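You operate a simulated robot arm through the tools that you are given. There is no shell and no other tool.

You run a simulated robot arm. Do the job below in one go: nothing can be reset, and whatever is moved stays where it is left.

TASK
Update the blue passbook in the passbook printer and put it back.
Fine: the printer starts off line; leave it ready.

Only the result counts: the job must be done as asked and must still hold three seconds after the hand-in. Knocking over, shifting, dropping, spilling or breaking anything else fails it.

THE ROBOT
A 7-joint arm with a two-finger parallel gripper, fixed in place. Base frame: the origin is at the foot of the arm, x ahead of it, y to its left, z up. Lengths are in mm, angles in degrees, forces in N, time in s.
Its first joint turns from -132.0 to 132.0 degrees. Payload 3.91 kg.
Tool frame: the origin (TCP) lies between the finger pads and is the grasp point; the fingertips stand 30 mm ahead of it; z points along the fingers, y is the line along which they close. The gripper opens to 110 mm. The fingers are 20 mm wide and 10 mm thick; the gripper's body (48 by 112 mm) begins 55 mm behind the TCP.
Orientation is told as [roll, pitch, yaw] about the base's x, y, z axes, in that order, counted from this pose: with the fingers straight down and closing along the base's y, the tool's x points along the base's -x, its y along +y and its z along -z.

THE INTERFACE
- The arm moves only by the tool nudge_tool. Its argument "deltas" is one flat list of numbers, 7 for each row, row after row: the shift along the base's x, y, z in mm, then the turn, a rotation vector about the base's x, y, z in degrees, then the gripper command, from -1 (shut) to 1 (fully open), values between in proportion. In form: [tx, ty, tz, wx, wy, wz, fingers, tx, ty, tz, wx, wy, wz, fingers, ...]. A call has 1 to 20 rows; each row shifts and turns the commanded pose from where the row before left it. Rows are played at 5 a second. More than 50 mm and 8.6 degrees between two rows, or a gripper value outside its range, and nothing of the call is played. A pose out of reach is approached as far as the arm can. The call stops where the force on the tool passes 40 N (or 10 N more than at its start, if that is more) or the arm is blocked; 0.2 s more then pass. Each finger travels about 108 mm/s and halts on what it meets, pressing with about 39 N; the grip force reading is that of the motor and also rises with nothing between the fingers. The clock runs only during rows and for 0.2 s after the last one: add rows that do not move to give the fingers time. The reply holds the time, the measured pose of the TCP, the force on the tool along the base axes, the opening and the grip force, in the units named above and with some noise, with the torque about the TCP (base axes, N m) and any sound that the robot's microphone picked up, and new pictures: "pictures" is both (left out), scene, wrist or none.
- Cameras (640 x 400 px; columns grow to the right, rows downward): "scene" is fixed at [218.7, -500.1, 1451.7]; the picture's right is [0.89, -0.45, 0.00], its down [-0.16, -0.31, -0.94] and it looks along [0.42, 0.84, -0.35] (base axes); focal length 309 px, centre (320, 200). "wrist" rides on the gripper at [72, 17, -103] in the tool frame; the picture's right is [-0.23, 0.97, 0.00], its down [-0.76, -0.18, -0.62] and it looks along [-0.61, -0.14, 0.78] (tool axes); focal length 222 px, centre (320, 200). There is no depth. A picture from a camera that has moved, and an enlarged one, comes with that camera's place and axes in the base frame and with its lens.
- zoom(camera, box): a new picture of the part [left, top, right, bottom] of that camera's present view, enlarged. It takes no simulated time.
- finish_job(): hands the job in; it is judged then, once.

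Places have to be worked out from the pictures, the camera data and where the tool is seen. Open the gripper and draw the arm clear of the work before you hand the job in, unless the task says otherwise.

The tools are called after "Request:" as a command line: name --argument value ..., lists and objects as JSON in quotes. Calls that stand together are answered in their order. nudge_tool: Moves the arm, as the interface text tells. Its arguments: {"type":"object","properties":{"deltas":{"type":"array"},"pictures":{"type":"string","enum":["both","scene","wrist","none"]}},"required":["deltas"]} The other tools are called the same way: zoom (camera, box) takes an enlarged picture of a part of a camera's view; finish_job () hands the job in.

At the start:

```text
time: 0.0
position: [657.6, 244.1, 1279.4]
tcp_rot: [-0.1, 0.1, 0.1]
contact_force: [-0.6, 0.7, -0.3]
moment: [-0.01, 0.02, 0.03]
width: 109.9
grasp_force: 0.1
```

scene: 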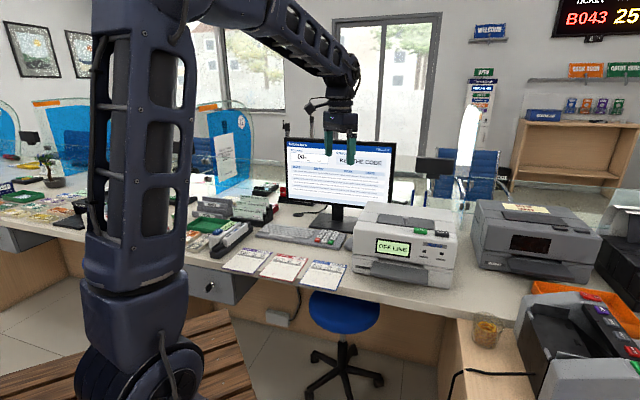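
wrist: 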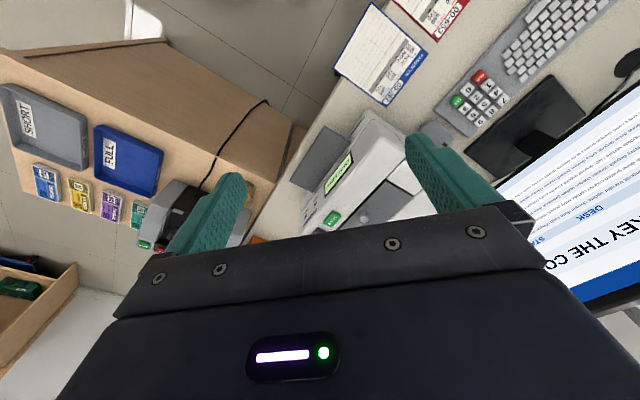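

I'll start by looking closely at the printer, the passbooks and the screen before moving anything.

Request:
zoom --camera "scene" --box '[340, 190, 470, 300]'

Request:
zoom --camera "scene" --box '[215, 220, 355, 300]'

Request:
zoom --camera "scene" --box '[280, 135, 400, 210]'

Request:
zoom --camera "wrist" --box '[280, 60, 480, 240]'

Request:
zoom --camera "wrist" --box '[320, 0, 520, 125]'

```text
3.64 times, centred on (405, 245) of scene
camera zoom: at [218.7, -500.1, 1451.7], right [0.89, -0.45, 0.0], down [-0.16, -0.31, -0.94], along [0.42, 0.84, -0.35], focal length 1123 px, centre (11, 36)
```

zoom: 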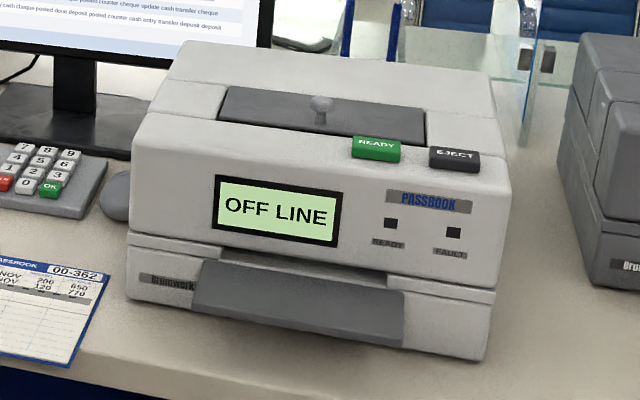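

```text
4.57 times, centred on (285, 260) of scene
camera zoom: at [218.7, -500.1, 1451.7], right [0.89, -0.45, 0.0], down [-0.16, -0.31, -0.94], along [0.42, 0.84, -0.35], focal length 1412 px, centre (480, -74)
```

zoom: 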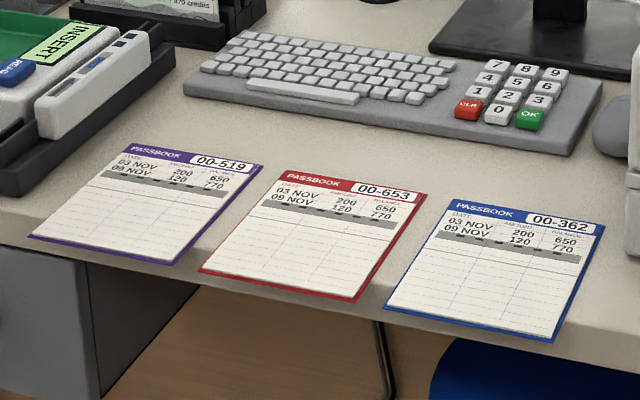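

```text
5.33 times, centred on (340, 172) of scene
camera zoom: at [218.7, -500.1, 1451.7], right [0.89, -0.45, 0.0], down [-0.16, -0.31, -0.94], along [0.42, 0.84, -0.35], focal length 1647 px, centre (213, 347)
```

zoom: 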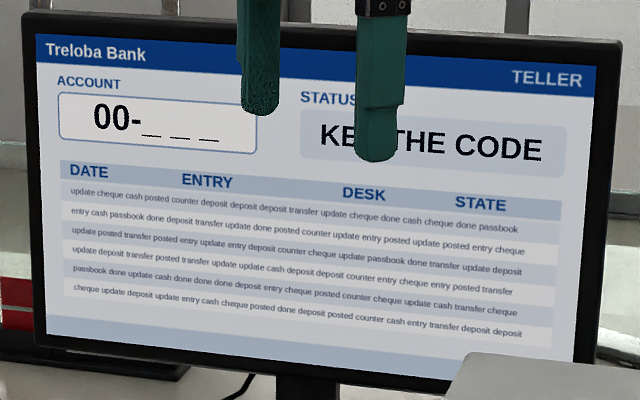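

```text
2.22 times, centred on (380, 150) of wrist
camera zoom: at [585.5, 260.0, 1382.4], right [0.23, 0.97, 0.0], down [0.76, -0.18, 0.62], along [0.61, -0.14, -0.78], focal length 494 px, centre (187, 311)
```

zoom: 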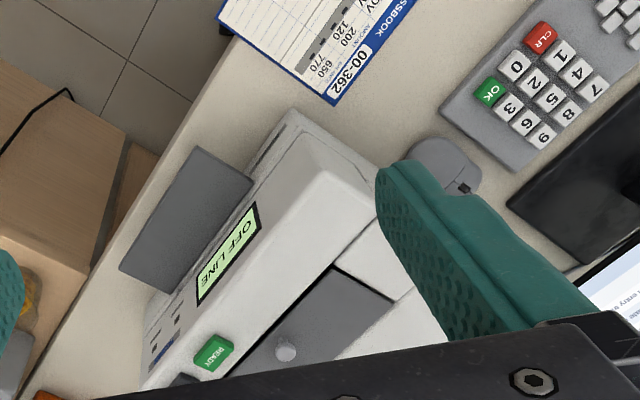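

```text
3.20 times, centred on (420, 62) of wrist
camera zoom: at [585.5, 260.0, 1382.4], right [0.23, 0.97, 0.0], down [0.76, -0.18, 0.62], along [0.61, -0.14, -0.78], focal length 711 px, centre (0, 640)
```

zoom: 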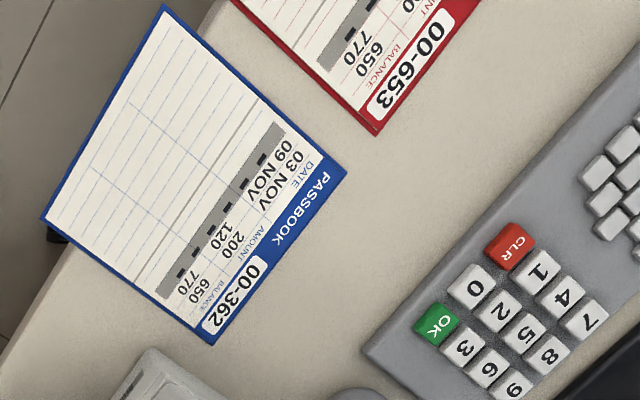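

The blue passbook reads 00-362, the printer shows OFF LINE and the screen asks for the code. Next I look at the rest of the scene for labels, notes and obstacles.

Request:
zoom --camera "scene" --box '[460, 190, 620, 290]'

Request:
zoom --camera "scene" --box '[180, 175, 340, 275]'

Request:
zoom --camera "scene" --box '[440, 280, 640, 400]'

Request:
zoom --camera "scene" --box '[0, 150, 120, 250]'

Request:
zoom --camera "wrist" --box '[0, 60, 280, 260]'

Request:
zoom --camera "scene" --box '[440, 0, 640, 130]'

```text
4.00 times, centred on (540, 240) of scene
camera zoom: at [218.7, -500.1, 1451.7], right [0.89, -0.45, 0.0], down [-0.16, -0.31, -0.94], along [0.42, 0.84, -0.35], focal length 1235 px, centre (-560, 40)
```

zoom: 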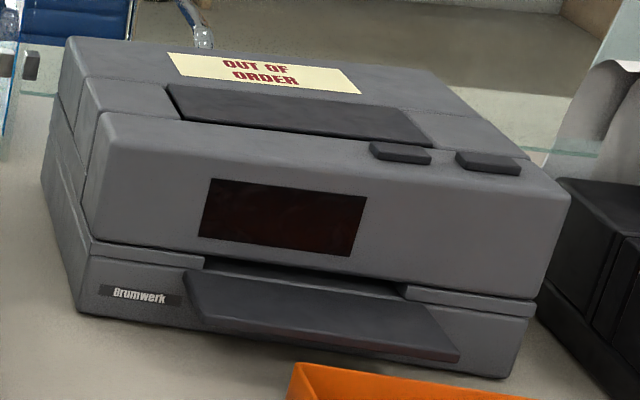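

```text
4.00 times, centred on (260, 225) of scene
camera zoom: at [218.7, -500.1, 1451.7], right [0.89, -0.45, 0.0], down [-0.16, -0.31, -0.94], along [0.42, 0.84, -0.35], focal length 1235 px, centre (560, 100)
```

zoom: 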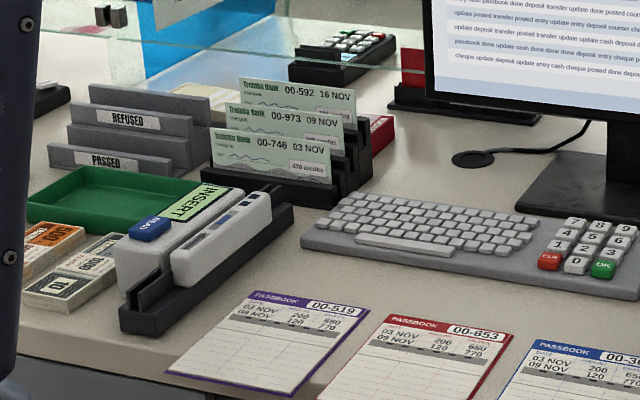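

```text
3.20 times, centred on (540, 340) of scene
camera zoom: at [218.7, -500.1, 1451.7], right [0.89, -0.45, 0.0], down [-0.16, -0.31, -0.94], along [0.42, 0.84, -0.35], focal length 988 px, centre (-384, -248)
```

zoom: 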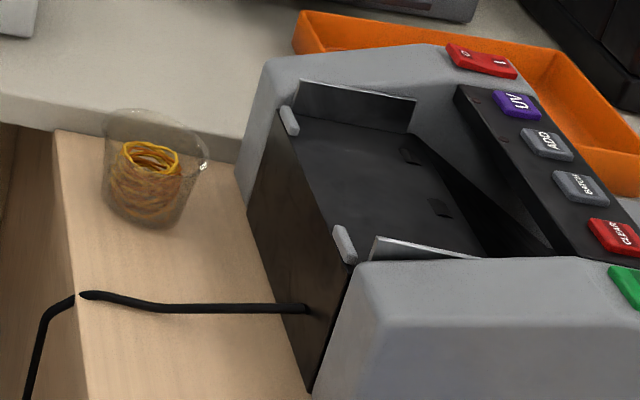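

```text
4.00 times, centred on (60, 200) of scene
camera zoom: at [218.7, -500.1, 1451.7], right [0.89, -0.45, 0.0], down [-0.16, -0.31, -0.94], along [0.42, 0.84, -0.35], focal length 1235 px, centre (1360, 200)
```

zoom: 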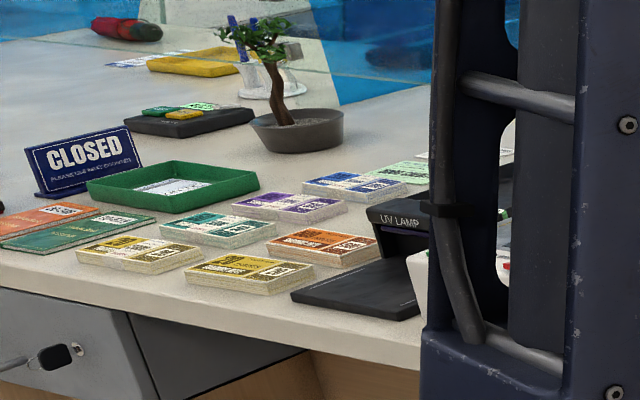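

```text
2.00 times, centred on (140, 160) of wrist
camera zoom: at [585.5, 260.0, 1382.4], right [0.23, 0.97, 0.0], down [0.76, -0.18, 0.62], along [0.61, -0.14, -0.78], focal length 444 px, centre (680, 280)
```

zoom: 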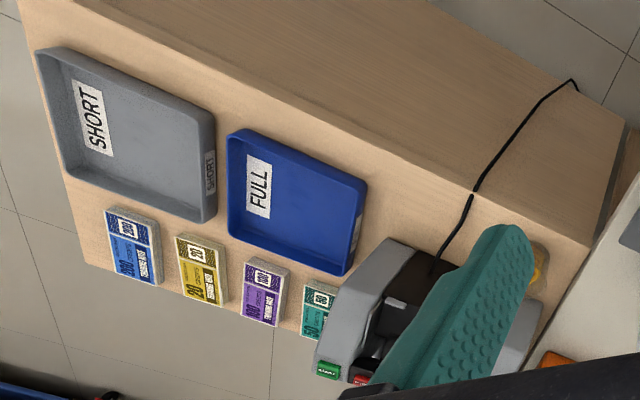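

```text
3.08 times, centred on (540, 65) of scene
camera zoom: at [218.7, -500.1, 1451.7], right [0.89, -0.45, 0.0], down [-0.16, -0.31, -0.94], along [0.42, 0.84, -0.35], focal length 950 px, centre (-357, 615)
```

zoom: 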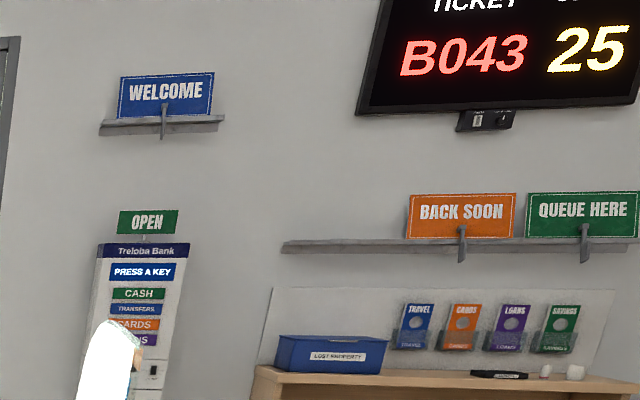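

The counter is turned about 45° to the base, with its top near z≈786. The blue passbook centre is near (677, 378), and it seems to hang over the front edge. I'll yaw the tool 45° and drop lower for a closer look.

Request:
nudge_tool --deltas '[-8, -8, -20, 0, 0, 7.5, 0, -8, -8, -20, 0, 0, 7.5, -1, -8, -8, -20, 0, 0, 7.5, -1, -8, -8, -20, 0, 0, 7.5, -1, -8, -8, -20, 0, 0, 7.5, -1, -8, -8, -20, 0, 0, 7.5, -1, 0, 0, 0, 0, 0, 0, -1]'

```text
time: 1.6
position: [609.5, 195.8, 1160.1]
tcp_rot: [0.1, 0.0, 45.1]
contact_force: [-0.1, -0.2, 0.1]
moment: [-0.02, 0.0, 0.01]
width: 0.1
grasp_force: 37.7
camera wrist: at [547.0, 155.8, 1263.2], right [-0.53, 0.85, 0.0], down [0.66, 0.41, 0.62], along [0.53, 0.33, -0.78], focal length 222 px, centre (320, 200)
```

scene: 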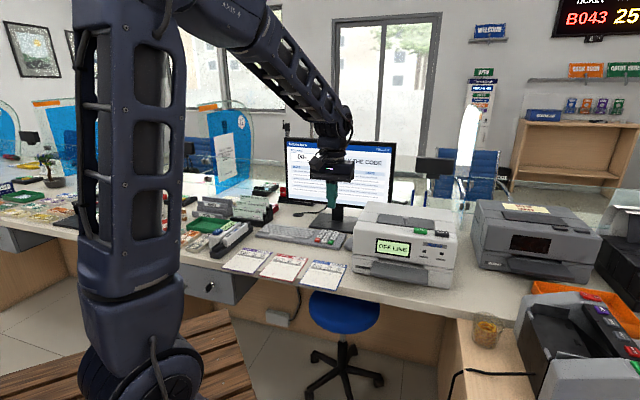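
wrist: 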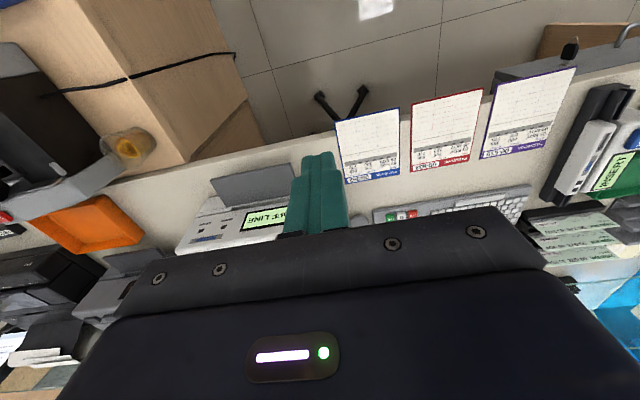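

The passbooks clearly overhang the counter's front edge. I zoom in on them and on the keypad.

Request:
zoom --camera "wrist" --box '[300, 70, 500, 195]'

Request:
zoom --camera "wrist" --box '[160, 130, 320, 260]'

Request:
zoom --camera "wrist" --box '[360, 160, 540, 260]'

```text
3.20 times, centred on (400, 132) of wrist
camera zoom: at [547.0, 155.8, 1263.2], right [-0.53, 0.85, 0.0], down [0.66, 0.41, 0.62], along [0.53, 0.33, -0.78], focal length 711 px, centre (64, 416)
```

zoom: 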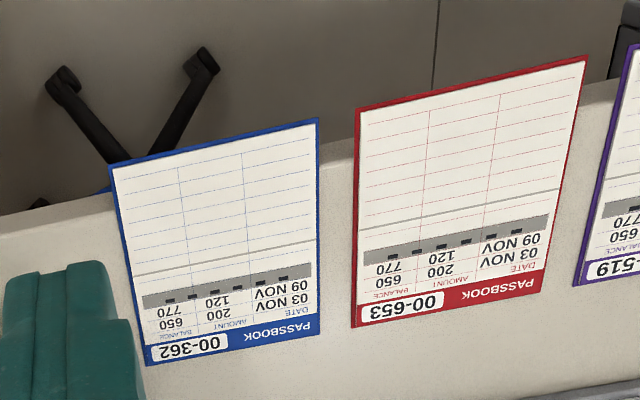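

```text
3.08 times, centred on (240, 195) of wrist
camera zoom: at [547.0, 155.8, 1263.2], right [-0.53, 0.85, 0.0], down [0.66, 0.41, 0.62], along [0.53, 0.33, -0.78], focal length 684 px, centre (566, 215)
```

zoom: 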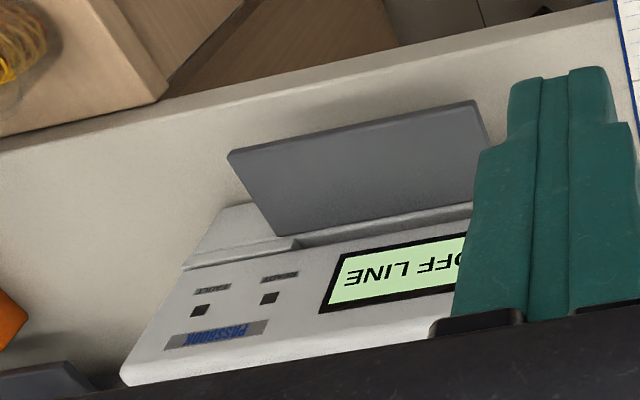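

```text
3.56 times, centred on (450, 210) of wrist
camera zoom: at [547.0, 155.8, 1263.2], right [-0.53, 0.85, 0.0], down [0.66, 0.41, 0.62], along [0.53, 0.33, -0.78], focal length 790 px, centre (-142, 164)
```

zoom: 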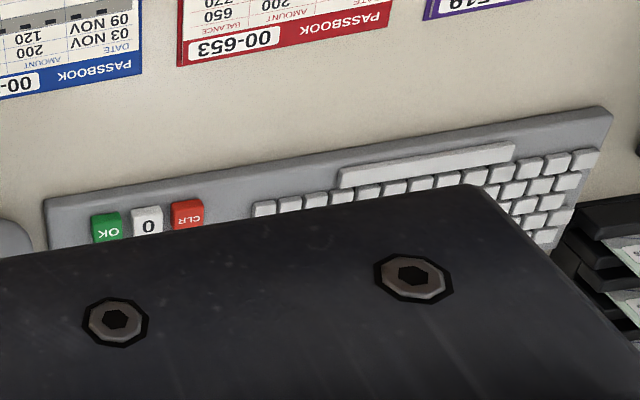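

Under the 45° desk frame, u runs right along the desk and v runs into it. In it the blue passbook covers u≈149–287 and v≈665–831, with about 20 mm hanging over the edge. Now I move over towards the printer, tilting the tool outward, to locate its buttons, tray and slot.

Request:
nudge_tool --deltas '[33.6, -19.4, -16, 4.243, -4.243, 0, -1, 33.6, -19.4, -16, 4.243, -4.243, 0, -1, 33.6, -19.4, -16, 4.243, -4.243, 0, -1, 33.6, -19.4, -16, 4.243, -4.243, 0, -1, 33.6, -19.4, -16, 4.243, -4.243, 0, -1, 0, 0, 0, 0, 0, 0, -1]'

```text
time: 3.0
position: [775.6, 98.1, 1079.5]
tcp_rot: [-0.1, -29.9, 45.0]
contact_force: [0.0, -0.1, 0.2]
moment: [-0.03, -0.01, 0.0]
width: 0.0
grasp_force: 37.7
camera wrist: at [683.4, 28.7, 1132.8], right [-0.55, 0.83, 0.11], down [0.37, 0.12, 0.92], along [0.75, 0.55, -0.37], focal length 222 px, centre (320, 200)
```

scene: 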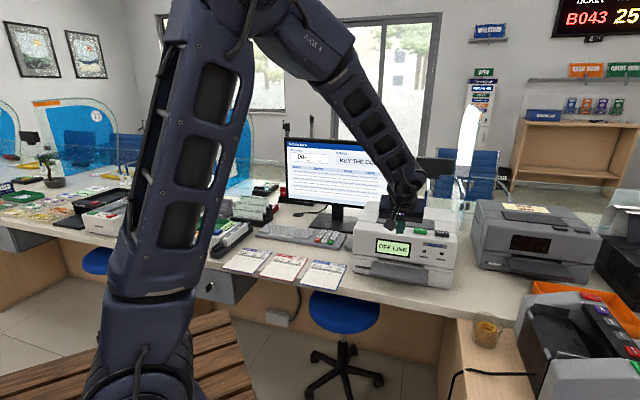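
wrist: 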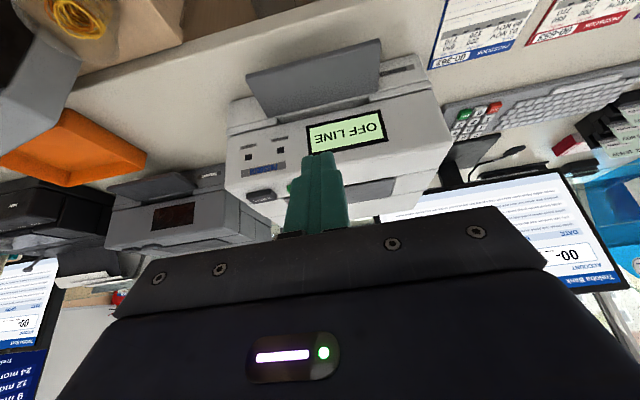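

The tool obeys as expected. I zoom on the printer in this view.

Request:
zoom --camera "wrist" --box '[220, 30, 460, 220]'

Request:
zoom --camera "wrist" --box '[420, 0, 600, 150]'

Request:
zoom --camera "wrist" --box '[220, 120, 310, 210]'

```text
2.11 times, centred on (340, 125) of wrist
camera zoom: at [683.4, 28.7, 1132.8], right [-0.55, 0.83, 0.11], down [0.37, 0.12, 0.92], along [0.75, 0.55, -0.37], focal length 468 px, centre (278, 358)
```

zoom: 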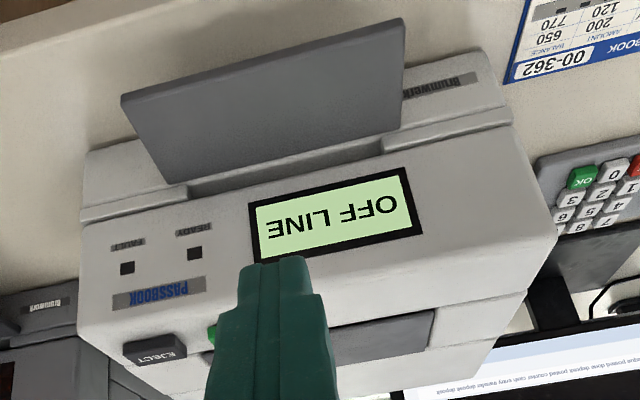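

```text
2.67 times, centred on (510, 75) of wrist
camera zoom: at [683.4, 28.7, 1132.8], right [-0.55, 0.83, 0.11], down [0.37, 0.12, 0.92], along [0.75, 0.55, -0.37], focal length 592 px, centre (-187, 533)
```

zoom: 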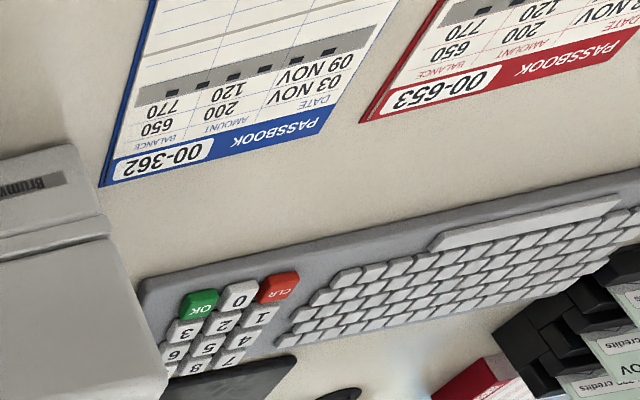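

```text
4.44 times, centred on (265, 165) of wrist
camera zoom: at [683.4, 28.7, 1132.8], right [-0.55, 0.83, 0.11], down [0.37, 0.12, 0.92], along [0.75, 0.55, -0.37], focal length 987 px, centre (564, 356)
```

zoom: 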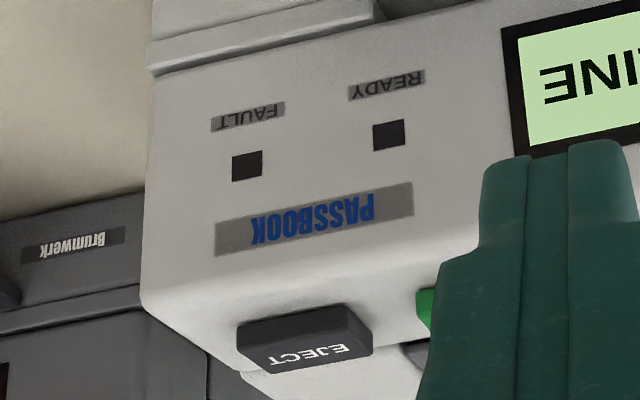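

Triangulating gives READY at about u=536, v=820, z≈982 and the tray at z≈848 (u 392–580, front edge v≈706). I move to hover above READY with the tool tilted 30°.

Request:
nudge_tool --deltas '[35.6, 19.5, -4, 0, 0, 0, -1, 35.6, 19.5, -4, 0, 0, 0, -1, 35.6, 19.5, -4, 0, 0, 0, -1, 35.6, 19.5, -4, 0, 0, 0, -1, 35.6, 19.5, -4, 0, 0, 0, -1, 0, 0, 0, 0, 0, 0, -1]'

```text
time: 4.4
position: [955.9, 197.3, 1059.7]
tcp_rot: [0.0, -30.0, 44.9]
contact_force: [-0.4, 0.0, 0.4]
moment: [-0.01, 0.02, 0.01]
width: 0.0
grasp_force: 36.9
camera wrist: at [861.9, 128.1, 1112.9], right [-0.55, 0.83, 0.11], down [0.37, 0.12, 0.92], along [0.75, 0.55, -0.37], focal length 222 px, centre (320, 200)
```

scene: 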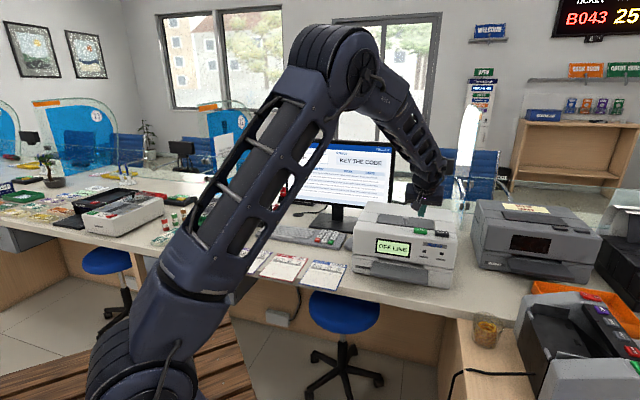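
wrist: 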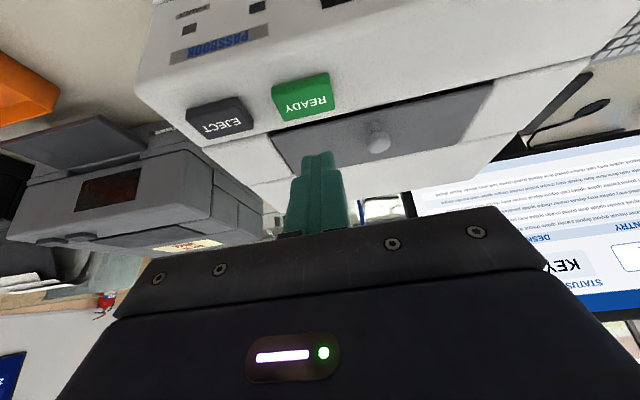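

The tip hovers at u=536, v=815 and READY sits at about (541, 820). I shift slightly and go down in small steps until the button is felt.

Request:
nudge_tool --deltas '[1, -5, -18, 0, 0, 0, -1, 0, 0, -18, 0, 0, 0, -1, 0, 0, -3, 0, 0, 0, -1, 0, 0, -3, 0, 0, 0, -1, 0, 0, -3, 0, 0, 0, -1]' --pictures "wrist"

```text
time: 5.6
position: [957.7, 192.5, 1014.6]
tcp_rot: [0.0, -30.0, 45.0]
contact_force: [-0.8, -0.3, 0.5]
moment: [0.01, -0.02, 0.0]
width: 0.0
grasp_force: 37.4
camera wrist: at [864.9, 121.4, 1068.2], right [-0.55, 0.83, 0.11], down [0.37, 0.12, 0.92], along [0.75, 0.55, -0.37], focal length 222 px, centre (320, 200)
```

wrist: 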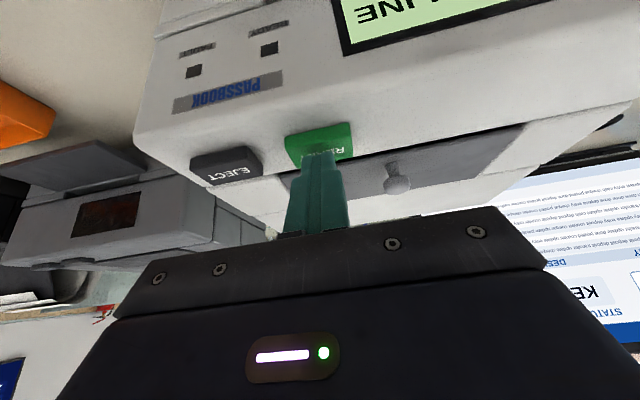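

The tip is over READY but not touching yet. I continue down in 2 mm steps.

Request:
nudge_tool --deltas '[0, 0, -2, 0, 0, 0, -1, 0, 0, -2, 0, 0, 0, -1, 0, 0, -2, 0, 0, 0, -1, 0, 0, -2, 0, 0, 0, -1, 0, 0, -2, 0, 0, 0, -1]' --pictures "wrist"

```text
time: 6.8
position: [956.8, 191.5, 1005.9]
tcp_rot: [0.0, -30.1, 45.0]
contact_force: [5.4, -1.2, 10.4]
moment: [0.02, -0.17, -0.02]
width: 0.2
grasp_force: 37.6
heard: click
camera wrist: at [864.2, 121.7, 1058.9], right [-0.55, 0.83, 0.11], down [0.37, 0.12, 0.92], along [0.75, 0.55, -0.37], focal length 222 px, centre (320, 200)
```

wrist: 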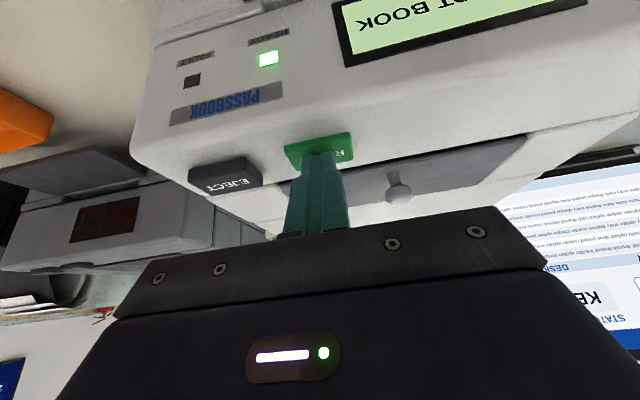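

A click was heard, the READY light is on and the display now reads "...T BOOK". I lift straight up and check the displays.

Request:
nudge_tool --deltas '[0, 0, 10, 0, 0, 0, -1, 0, 0, 30, 0, 0, 0, -1, 0, 0, 30, 0, 0, 0, -1]'

Request:
zoom --camera "scene" --box '[340, 190, 470, 300]'

Request:
zoom --camera "scene" --box '[280, 135, 400, 210]'

```text
time: 7.6
position: [956.5, 190.4, 1074.7]
tcp_rot: [0.0, -29.9, 45.0]
contact_force: [-0.1, 0.4, 0.5]
moment: [-0.01, -0.04, 0.01]
width: 0.1
grasp_force: 37.5
camera wrist: at [864.3, 120.3, 1127.9], right [-0.55, 0.83, 0.11], down [0.37, 0.12, 0.92], along [0.75, 0.55, -0.37], focal length 222 px, centre (320, 200)
```

scene: 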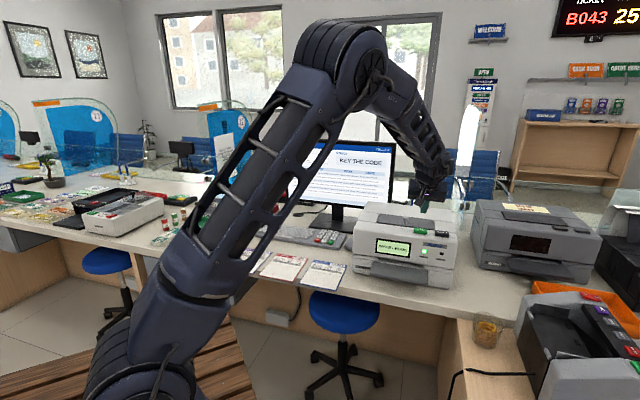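
wrist: 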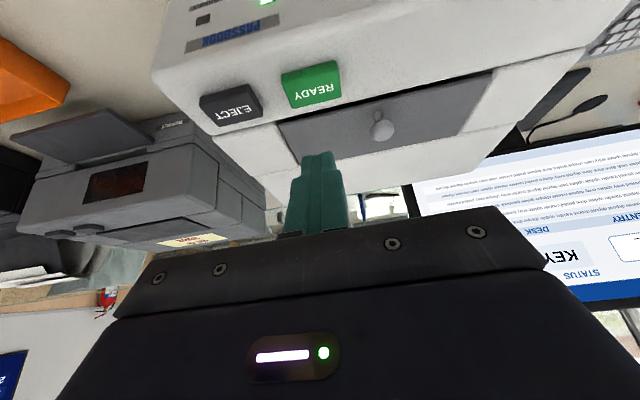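

```text
3.64 times, centred on (405, 245) of scene
camera zoom: at [218.7, -500.1, 1451.7], right [0.89, -0.45, 0.0], down [-0.16, -0.31, -0.94], along [0.42, 0.84, -0.35], focal length 1123 px, centre (11, 36)
```

zoom: 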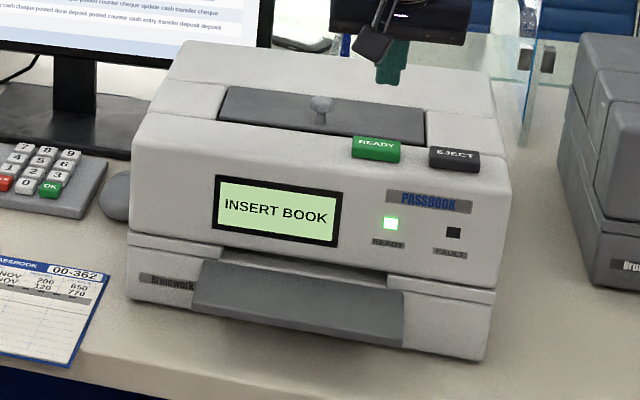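

```text
5.33 times, centred on (340, 172) of scene
camera zoom: at [218.7, -500.1, 1451.7], right [0.89, -0.45, 0.0], down [-0.16, -0.31, -0.94], along [0.42, 0.84, -0.35], focal length 1647 px, centre (213, 347)
```

zoom: 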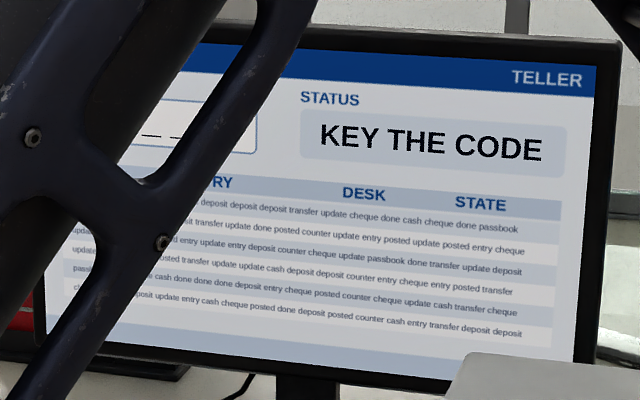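

The printer is on line and shows INSERT BOOK; the screen still asks for the code. The keys come out at about: 3 (184, 991), 6 (183, 1023), 2 (151, 991), OK (183, 959), with tops near z≈805. I move over the printer at height, tilt to 45° and hover above key 3.

Request:
nudge_tool --deltas '[-21, 42.25, 0, 1.326, -1.326, 0, -1, -21, 42.25, 0, 1.326, -1.326, 0, -1, -21, 42.25, 0, 1.326, -1.326, 0, -1, -21, 42.25, 0, 1.326, -1.326, 0, -1, -21, 42.25, 0, 1.326, -1.326, 0, -1, -21, 42.25, 0, 1.326, -1.326, 0, -1, -21, 42.25, 0, 1.326, -1.326, 0, -1, -21, 42.25, 0, 1.326, -1.326, 0, -1, 6.4, 6.4, -35, 0, 0, 0, -1, 6.4, 6.4, -35, 0, 0, 0, -1, 6.4, 6.4, -35, 0, 0, 0, -1, 6.4, 6.4, -35, 0, 0, 0, -1, 6.4, 6.4, -25, 0, 0, 0, -1, 0, 0, 0, 0, 0, 0, -1]'

Request:
zoom --camera "wrist" --box '[240, 60, 440, 220]'

Request:
zoom --camera "scene" --box '[270, 200, 370, 262]'

```text
time: 10.6
position: [819.8, 560.3, 910.1]
tcp_rot: [0.0, -45.0, 44.9]
contact_force: [-0.5, 0.3, 0.6]
moment: [0.05, 0.0, -0.04]
width: 0.1
grasp_force: 37.0
camera wrist: at [719.3, 484.6, 930.9], right [-0.57, 0.8, 0.16], down [0.19, -0.06, 0.98], along [0.79, 0.59, -0.12], focal length 222 px, centre (320, 200)
```

scene: 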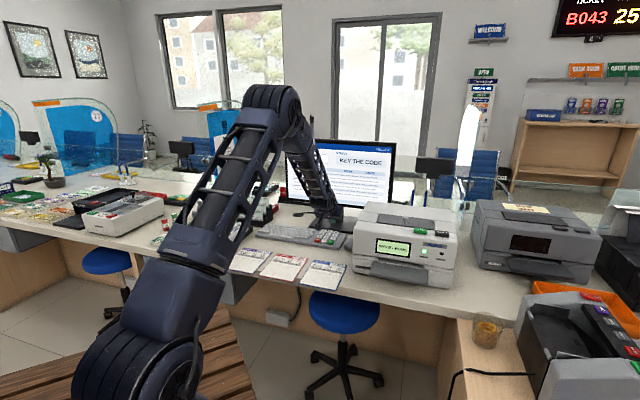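
wrist: 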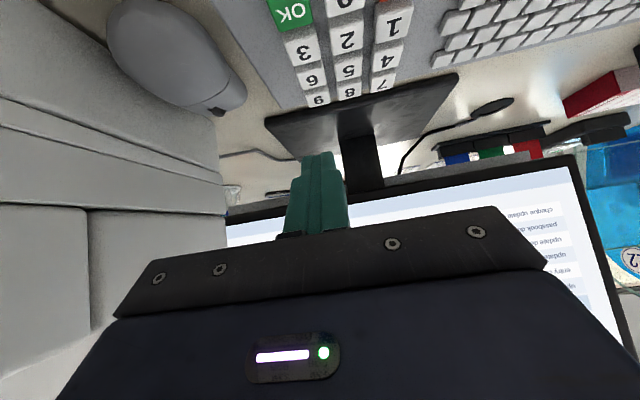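

```text
2.50 times, centred on (340, 140) of wrist
camera zoom: at [719.3, 484.6, 930.9], right [-0.57, 0.8, 0.16], down [0.19, -0.06, 0.98], along [0.79, 0.59, -0.12], focal length 555 px, centre (270, 350)
```

zoom: 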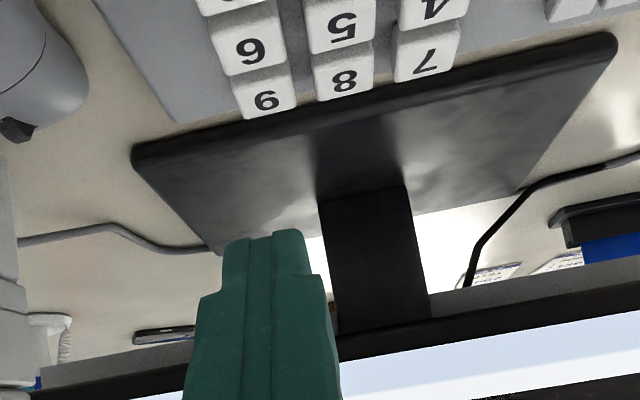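

```text
6.40 times, centred on (320, 231) of scene
camera zoom: at [218.7, -500.1, 1451.7], right [0.89, -0.45, 0.0], down [-0.16, -0.31, -0.94], along [0.42, 0.84, -0.35], focal length 1976 px, centre (320, 2)
```

zoom: 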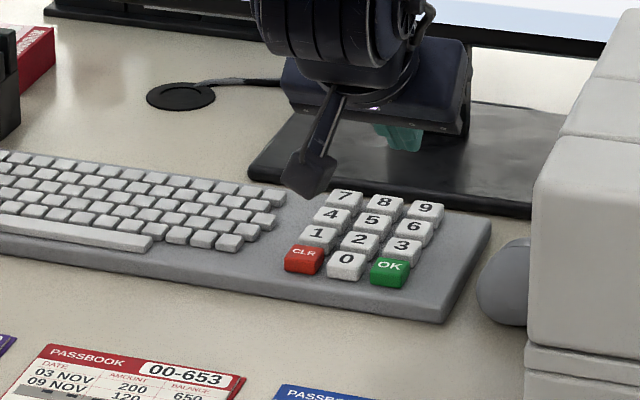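

Key positions check out: the right column is at u≈181 with 3 at v≈991 and 6 at v≈1023, and the middle column is at u≈150. I descend on key 3.

Request:
nudge_tool --deltas '[-2.8, 0, -18, 0, 0, 0, -1, 0, 0, -18, 0, 0, 0, -1, 0, 0, -18, 0, 0, 0, -1, 0, 0, -14, 0, 0, 0, -1, 0, 0, -2, 0, 0, 0, -1, 0, 0, -2, 0, 0, 0, -1, 0, 0, -2, 0, 0, 0, -1]'

Request:
zoom --camera "wrist" --box '[240, 60, 440, 220]'

Request:
zoom --camera "scene" --box '[270, 200, 370, 262]'

```text
time: 12.2
position: [817.1, 559.6, 834.0]
tcp_rot: [0.0, -45.0, 45.0]
contact_force: [0.0, -0.5, 0.8]
moment: [0.01, -0.01, 0.01]
width: 0.0
grasp_force: 37.6
camera wrist: at [717.8, 483.6, 855.7], right [-0.57, 0.8, 0.16], down [0.19, -0.06, 0.98], along [0.79, 0.59, -0.12], focal length 222 px, centre (320, 200)
```

scene: 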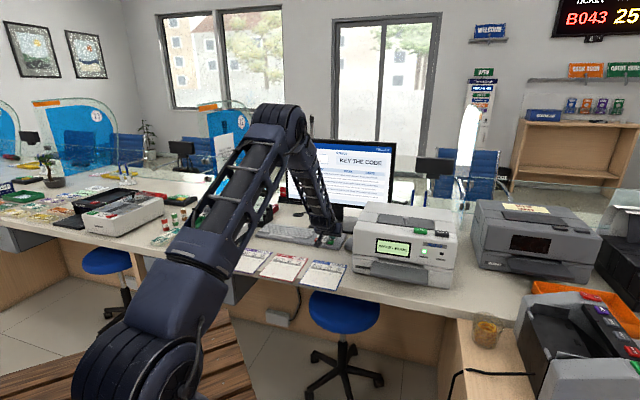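
wrist: 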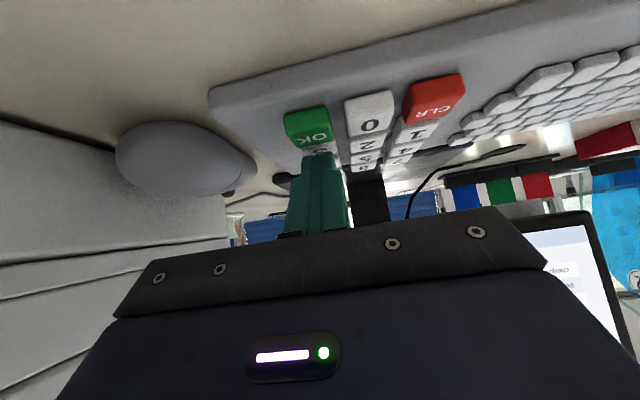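

```text
2.50 times, centred on (340, 140) of wrist
camera zoom: at [717.8, 483.6, 855.7], right [-0.57, 0.8, 0.16], down [0.19, -0.06, 0.98], along [0.79, 0.59, -0.12], focal length 555 px, centre (270, 350)
```

zoom: 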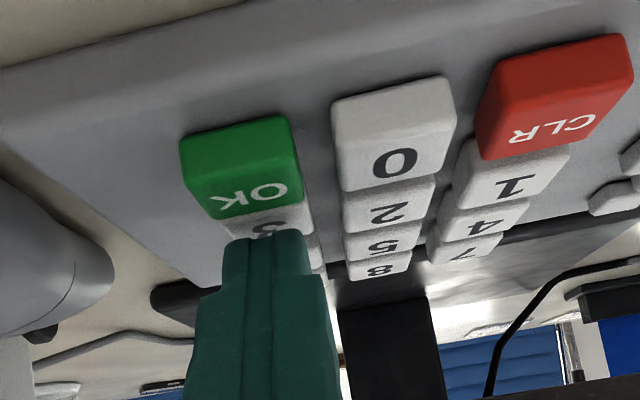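

```text
6.40 times, centred on (320, 231) of scene
camera zoom: at [218.7, -500.1, 1451.7], right [0.89, -0.45, 0.0], down [-0.16, -0.31, -0.94], along [0.42, 0.84, -0.35], focal length 1976 px, centre (320, 2)
```

zoom: 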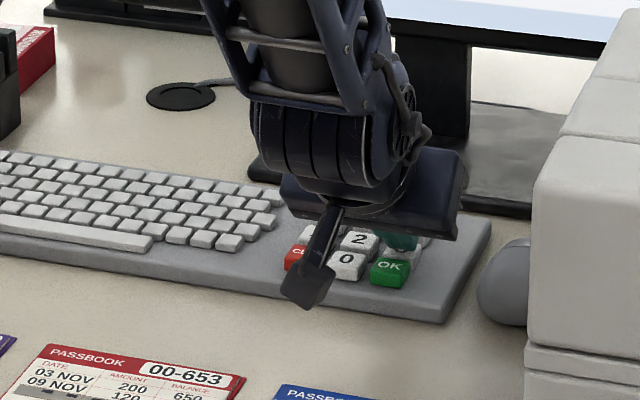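

The tip is right over 3 and just short of contact. I go on in small steps until it clicks.

Request:
nudge_tool --deltas '[0, 0, -2, 0, 0, 0, -1, 0, 0, -2, 0, 0, 0, -1, 0, 0, -2, 0, 0, 0, -1, 0, 0, -1, 0, 0, 0, -1]'

```text
time: 13.2
position: [816.9, 560.8, 828.0]
tcp_rot: [0.0, -45.2, 45.0]
contact_force: [-3.8, -3.5, 14.2]
moment: [0.11, -0.02, 0.03]
width: 0.0
grasp_force: 37.9
heard: click
camera wrist: at [718.0, 484.3, 849.9], right [-0.58, 0.8, 0.16], down [0.19, -0.06, 0.98], along [0.79, 0.59, -0.12], focal length 222 px, centre (320, 200)
```

scene: 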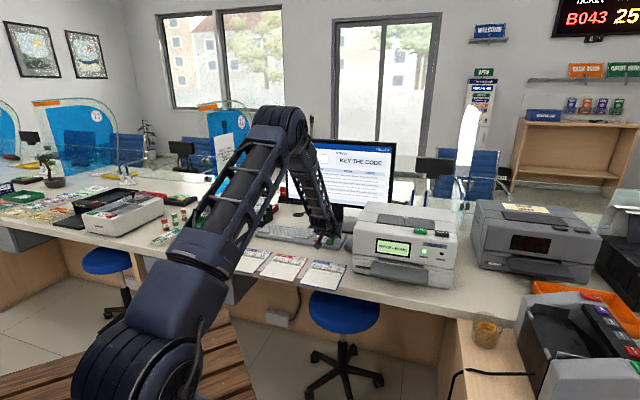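
wrist: 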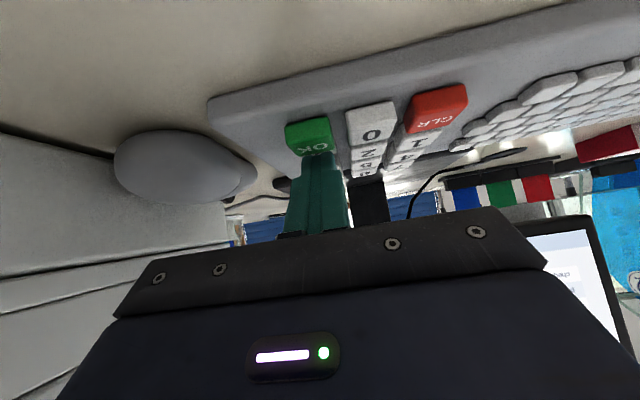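

A click at TCP z≈828. I lift 18 mm and check whether the screen shows the digit.

Request:
nudge_tool --deltas '[0, 0, 8, 0, 0, 0, -1, 0, 0, 10, 0, 0, 0, -1]' --pictures "scene"

Request:
zoom --camera "scene" --box '[280, 135, 400, 210]'

Request:
zoom --camera "wrist" --box '[500, 200, 640, 320]'

```text
time: 13.8
position: [819.0, 561.1, 845.0]
tcp_rot: [0.0, -45.0, 45.0]
contact_force: [-0.2, -0.5, -1.0]
moment: [0.01, -0.04, -0.01]
width: 0.2
grasp_force: 38.8
```

scene: 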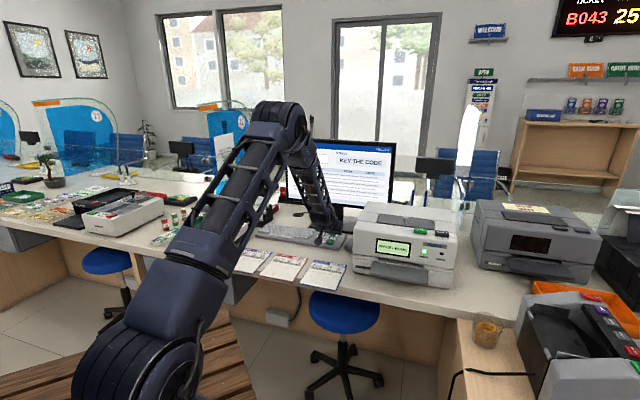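

```text
5.33 times, centred on (340, 172) of scene
camera zoom: at [218.7, -500.1, 1451.7], right [0.89, -0.45, 0.0], down [-0.16, -0.31, -0.94], along [0.42, 0.84, -0.35], focal length 1647 px, centre (213, 347)
```

zoom: 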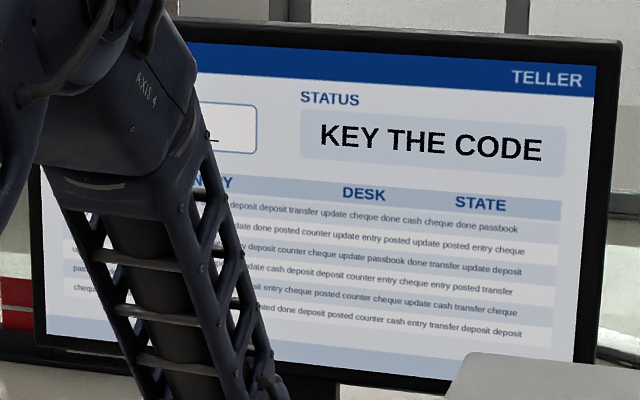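

```text
3.33 times, centred on (570, 260) of wrist
camera zoom: at [719.4, 484.1, 866.5], right [-0.57, 0.8, 0.16], down [0.2, -0.06, 0.98], along [0.79, 0.59, -0.12], focal length 740 px, centre (-513, 0)
```

zoom: 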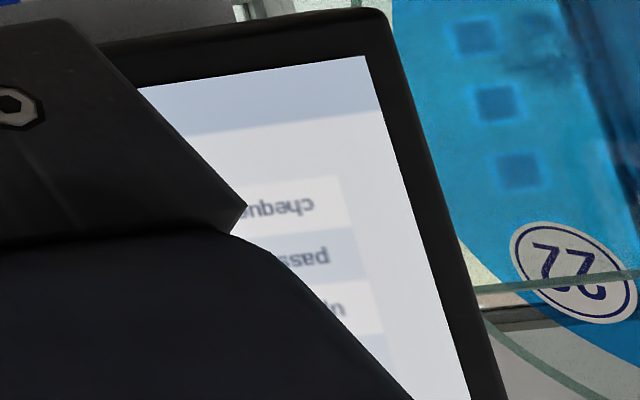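

The arm hides the digits, but one blank remains visible, so I carry on. Key 6 is 32 mm further in, so I shift there and press the same way.

Request:
nudge_tool --deltas '[11.3, 11.3, 0, 0, 0, 0, -1, 11.3, 11.3, 0, 0, 0, 0, -1, 0, 0, -8, 0, 0, 0, -1, 0, 0, -4, 0, 0, 0, -1, 0, 0, -2, 0, 0, 0, -1, 0, 0, -2, 0, 0, 0, -1, 0, 0, -2, 0, 0, 0, -1]'

Request:
zoom --camera "wrist" --box '[240, 60, 440, 220]'

```text
time: 15.4
position: [841.1, 585.1, 829.3]
tcp_rot: [0.0, -45.2, 45.1]
contact_force: [2.8, -0.7, 10.0]
moment: [0.12, -0.15, -0.05]
width: 0.2
grasp_force: 37.8
heard: click
camera wrist: at [741.9, 507.4, 850.6], right [-0.58, 0.8, 0.16], down [0.19, -0.06, 0.98], along [0.8, 0.59, -0.12], focal length 222 px, centre (320, 200)
```

scene: 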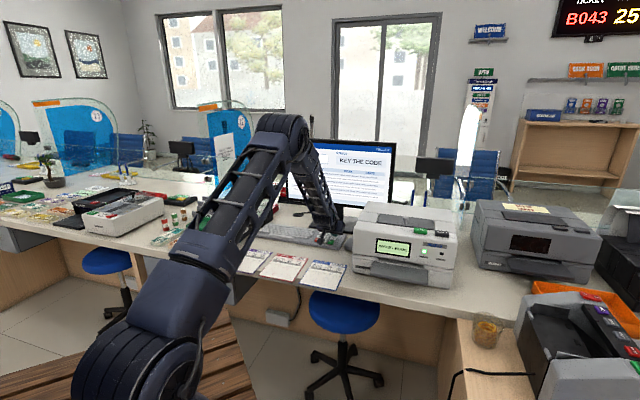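
wrist: 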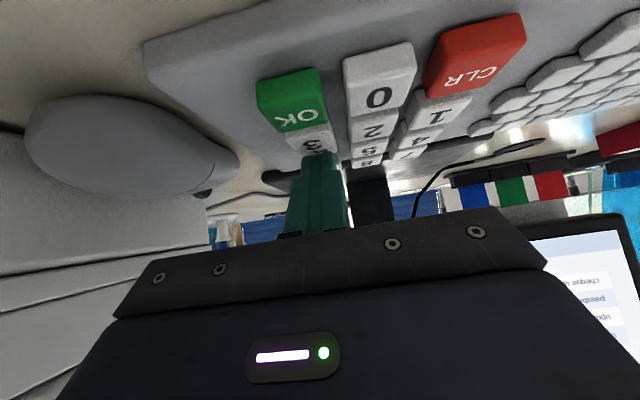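

```text
2.50 times, centred on (340, 140) of wrist
camera zoom: at [741.9, 507.4, 850.6], right [-0.58, 0.8, 0.16], down [0.19, -0.06, 0.98], along [0.8, 0.59, -0.12], focal length 555 px, centre (270, 350)
```

zoom: 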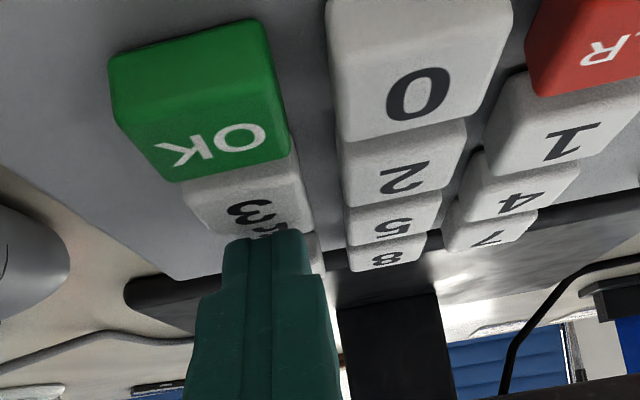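

A second click, with the fingertip behind the 3 key and so on 6. I lift, move diagonally to key 2 (31.5 mm left and 31.5 mm nearer) and press.

Request:
nudge_tool --deltas '[0, 0, 8, 0, 0, 0, -1, 0, 0, 10, 0, 0, 0, -1, -22.2, 0, 0, 0, 0, 0, -1, -22.3, 0, 0, 0, 0, 0, -1, 0, 0, -8, 0, 0, 0, -1, 0, 0, -4, 0, 0, 0, -1]' --pictures "wrist"

Request:
zoom --camera "wrist" --box '[240, 60, 440, 220]'

Request:
zoom --camera "scene" --box '[280, 135, 400, 210]'

```text
time: 16.8
position: [796.4, 585.2, 834.8]
tcp_rot: [0.1, -45.0, 45.0]
contact_force: [0.2, -0.7, 1.4]
moment: [-0.01, 0.02, -0.01]
width: 0.0
grasp_force: 37.5
camera wrist: at [696.7, 507.5, 856.7], right [-0.58, 0.8, 0.16], down [0.19, -0.06, 0.98], along [0.79, 0.59, -0.12], focal length 222 px, centre (320, 200)
```

wrist: 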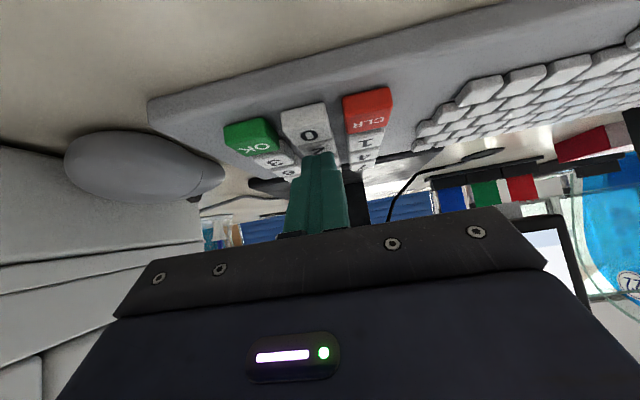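

```text
2.50 times, centred on (340, 140) of wrist
camera zoom: at [696.7, 507.5, 856.7], right [-0.58, 0.8, 0.16], down [0.19, -0.06, 0.98], along [0.79, 0.59, -0.12], focal length 555 px, centre (270, 350)
```

zoom: 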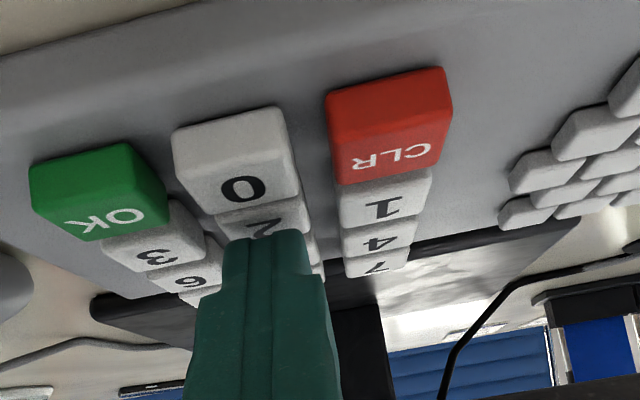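

```text
5.33 times, centred on (340, 172) of scene
camera zoom: at [218.7, -500.1, 1451.7], right [0.89, -0.45, 0.0], down [-0.16, -0.31, -0.94], along [0.42, 0.84, -0.35], focal length 1647 px, centre (213, 347)
```

zoom: 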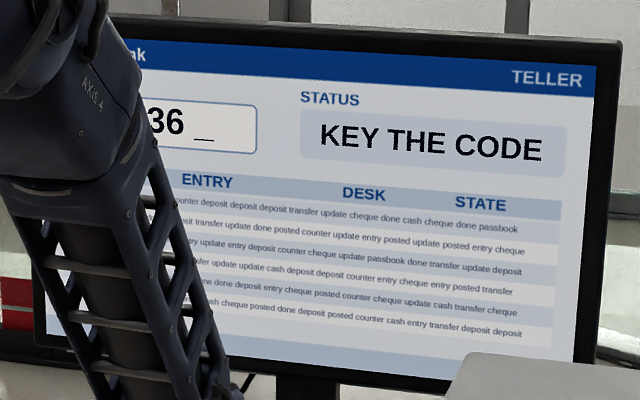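

The screen shows "36_", so both digits were taken. The tip is now over key 2, so I press it and lift.

Request:
nudge_tool --deltas '[0, 0, -2, 0, 0, 0, -1, 0, 0, -2, 0, 0, 0, -1, 0, 0, -2, 0, 0, 0, -1, 0, 0, 0, 0, 0, 0, -1, 0, 0, 8, 0, 0, 0, -1, 0, 0, 10, 0, 0, 0, -1]' --pictures "wrist"

Request:
zoom --camera "scene" --box '[280, 135, 400, 210]'

```text
time: 18.2
position: [795.6, 583.6, 845.4]
tcp_rot: [0.0, -45.1, 45.1]
contact_force: [-0.1, 0.0, 0.3]
moment: [0.01, 0.01, -0.01]
width: 0.0
grasp_force: 38.4
heard: click
camera wrist: at [696.0, 506.9, 868.0], right [-0.58, 0.8, 0.16], down [0.2, -0.06, 0.98], along [0.79, 0.59, -0.12], focal length 222 px, centre (320, 200)
```

wrist: 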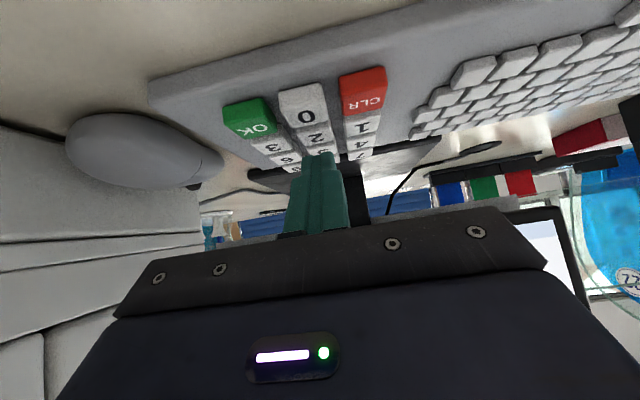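

```text
5.33 times, centred on (340, 172) of scene
camera zoom: at [218.7, -500.1, 1451.7], right [0.89, -0.45, 0.0], down [-0.16, -0.31, -0.94], along [0.42, 0.84, -0.35], focal length 1647 px, centre (213, 347)
```

zoom: 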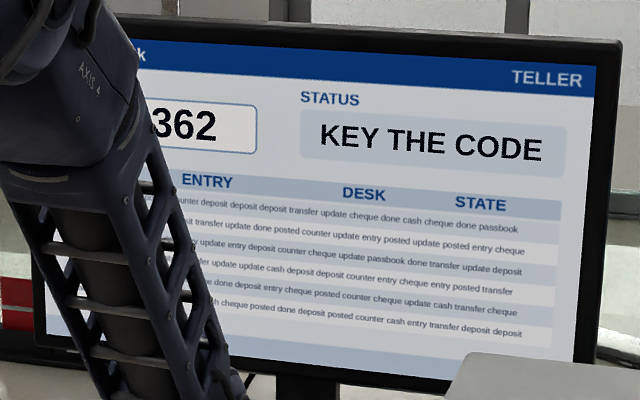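

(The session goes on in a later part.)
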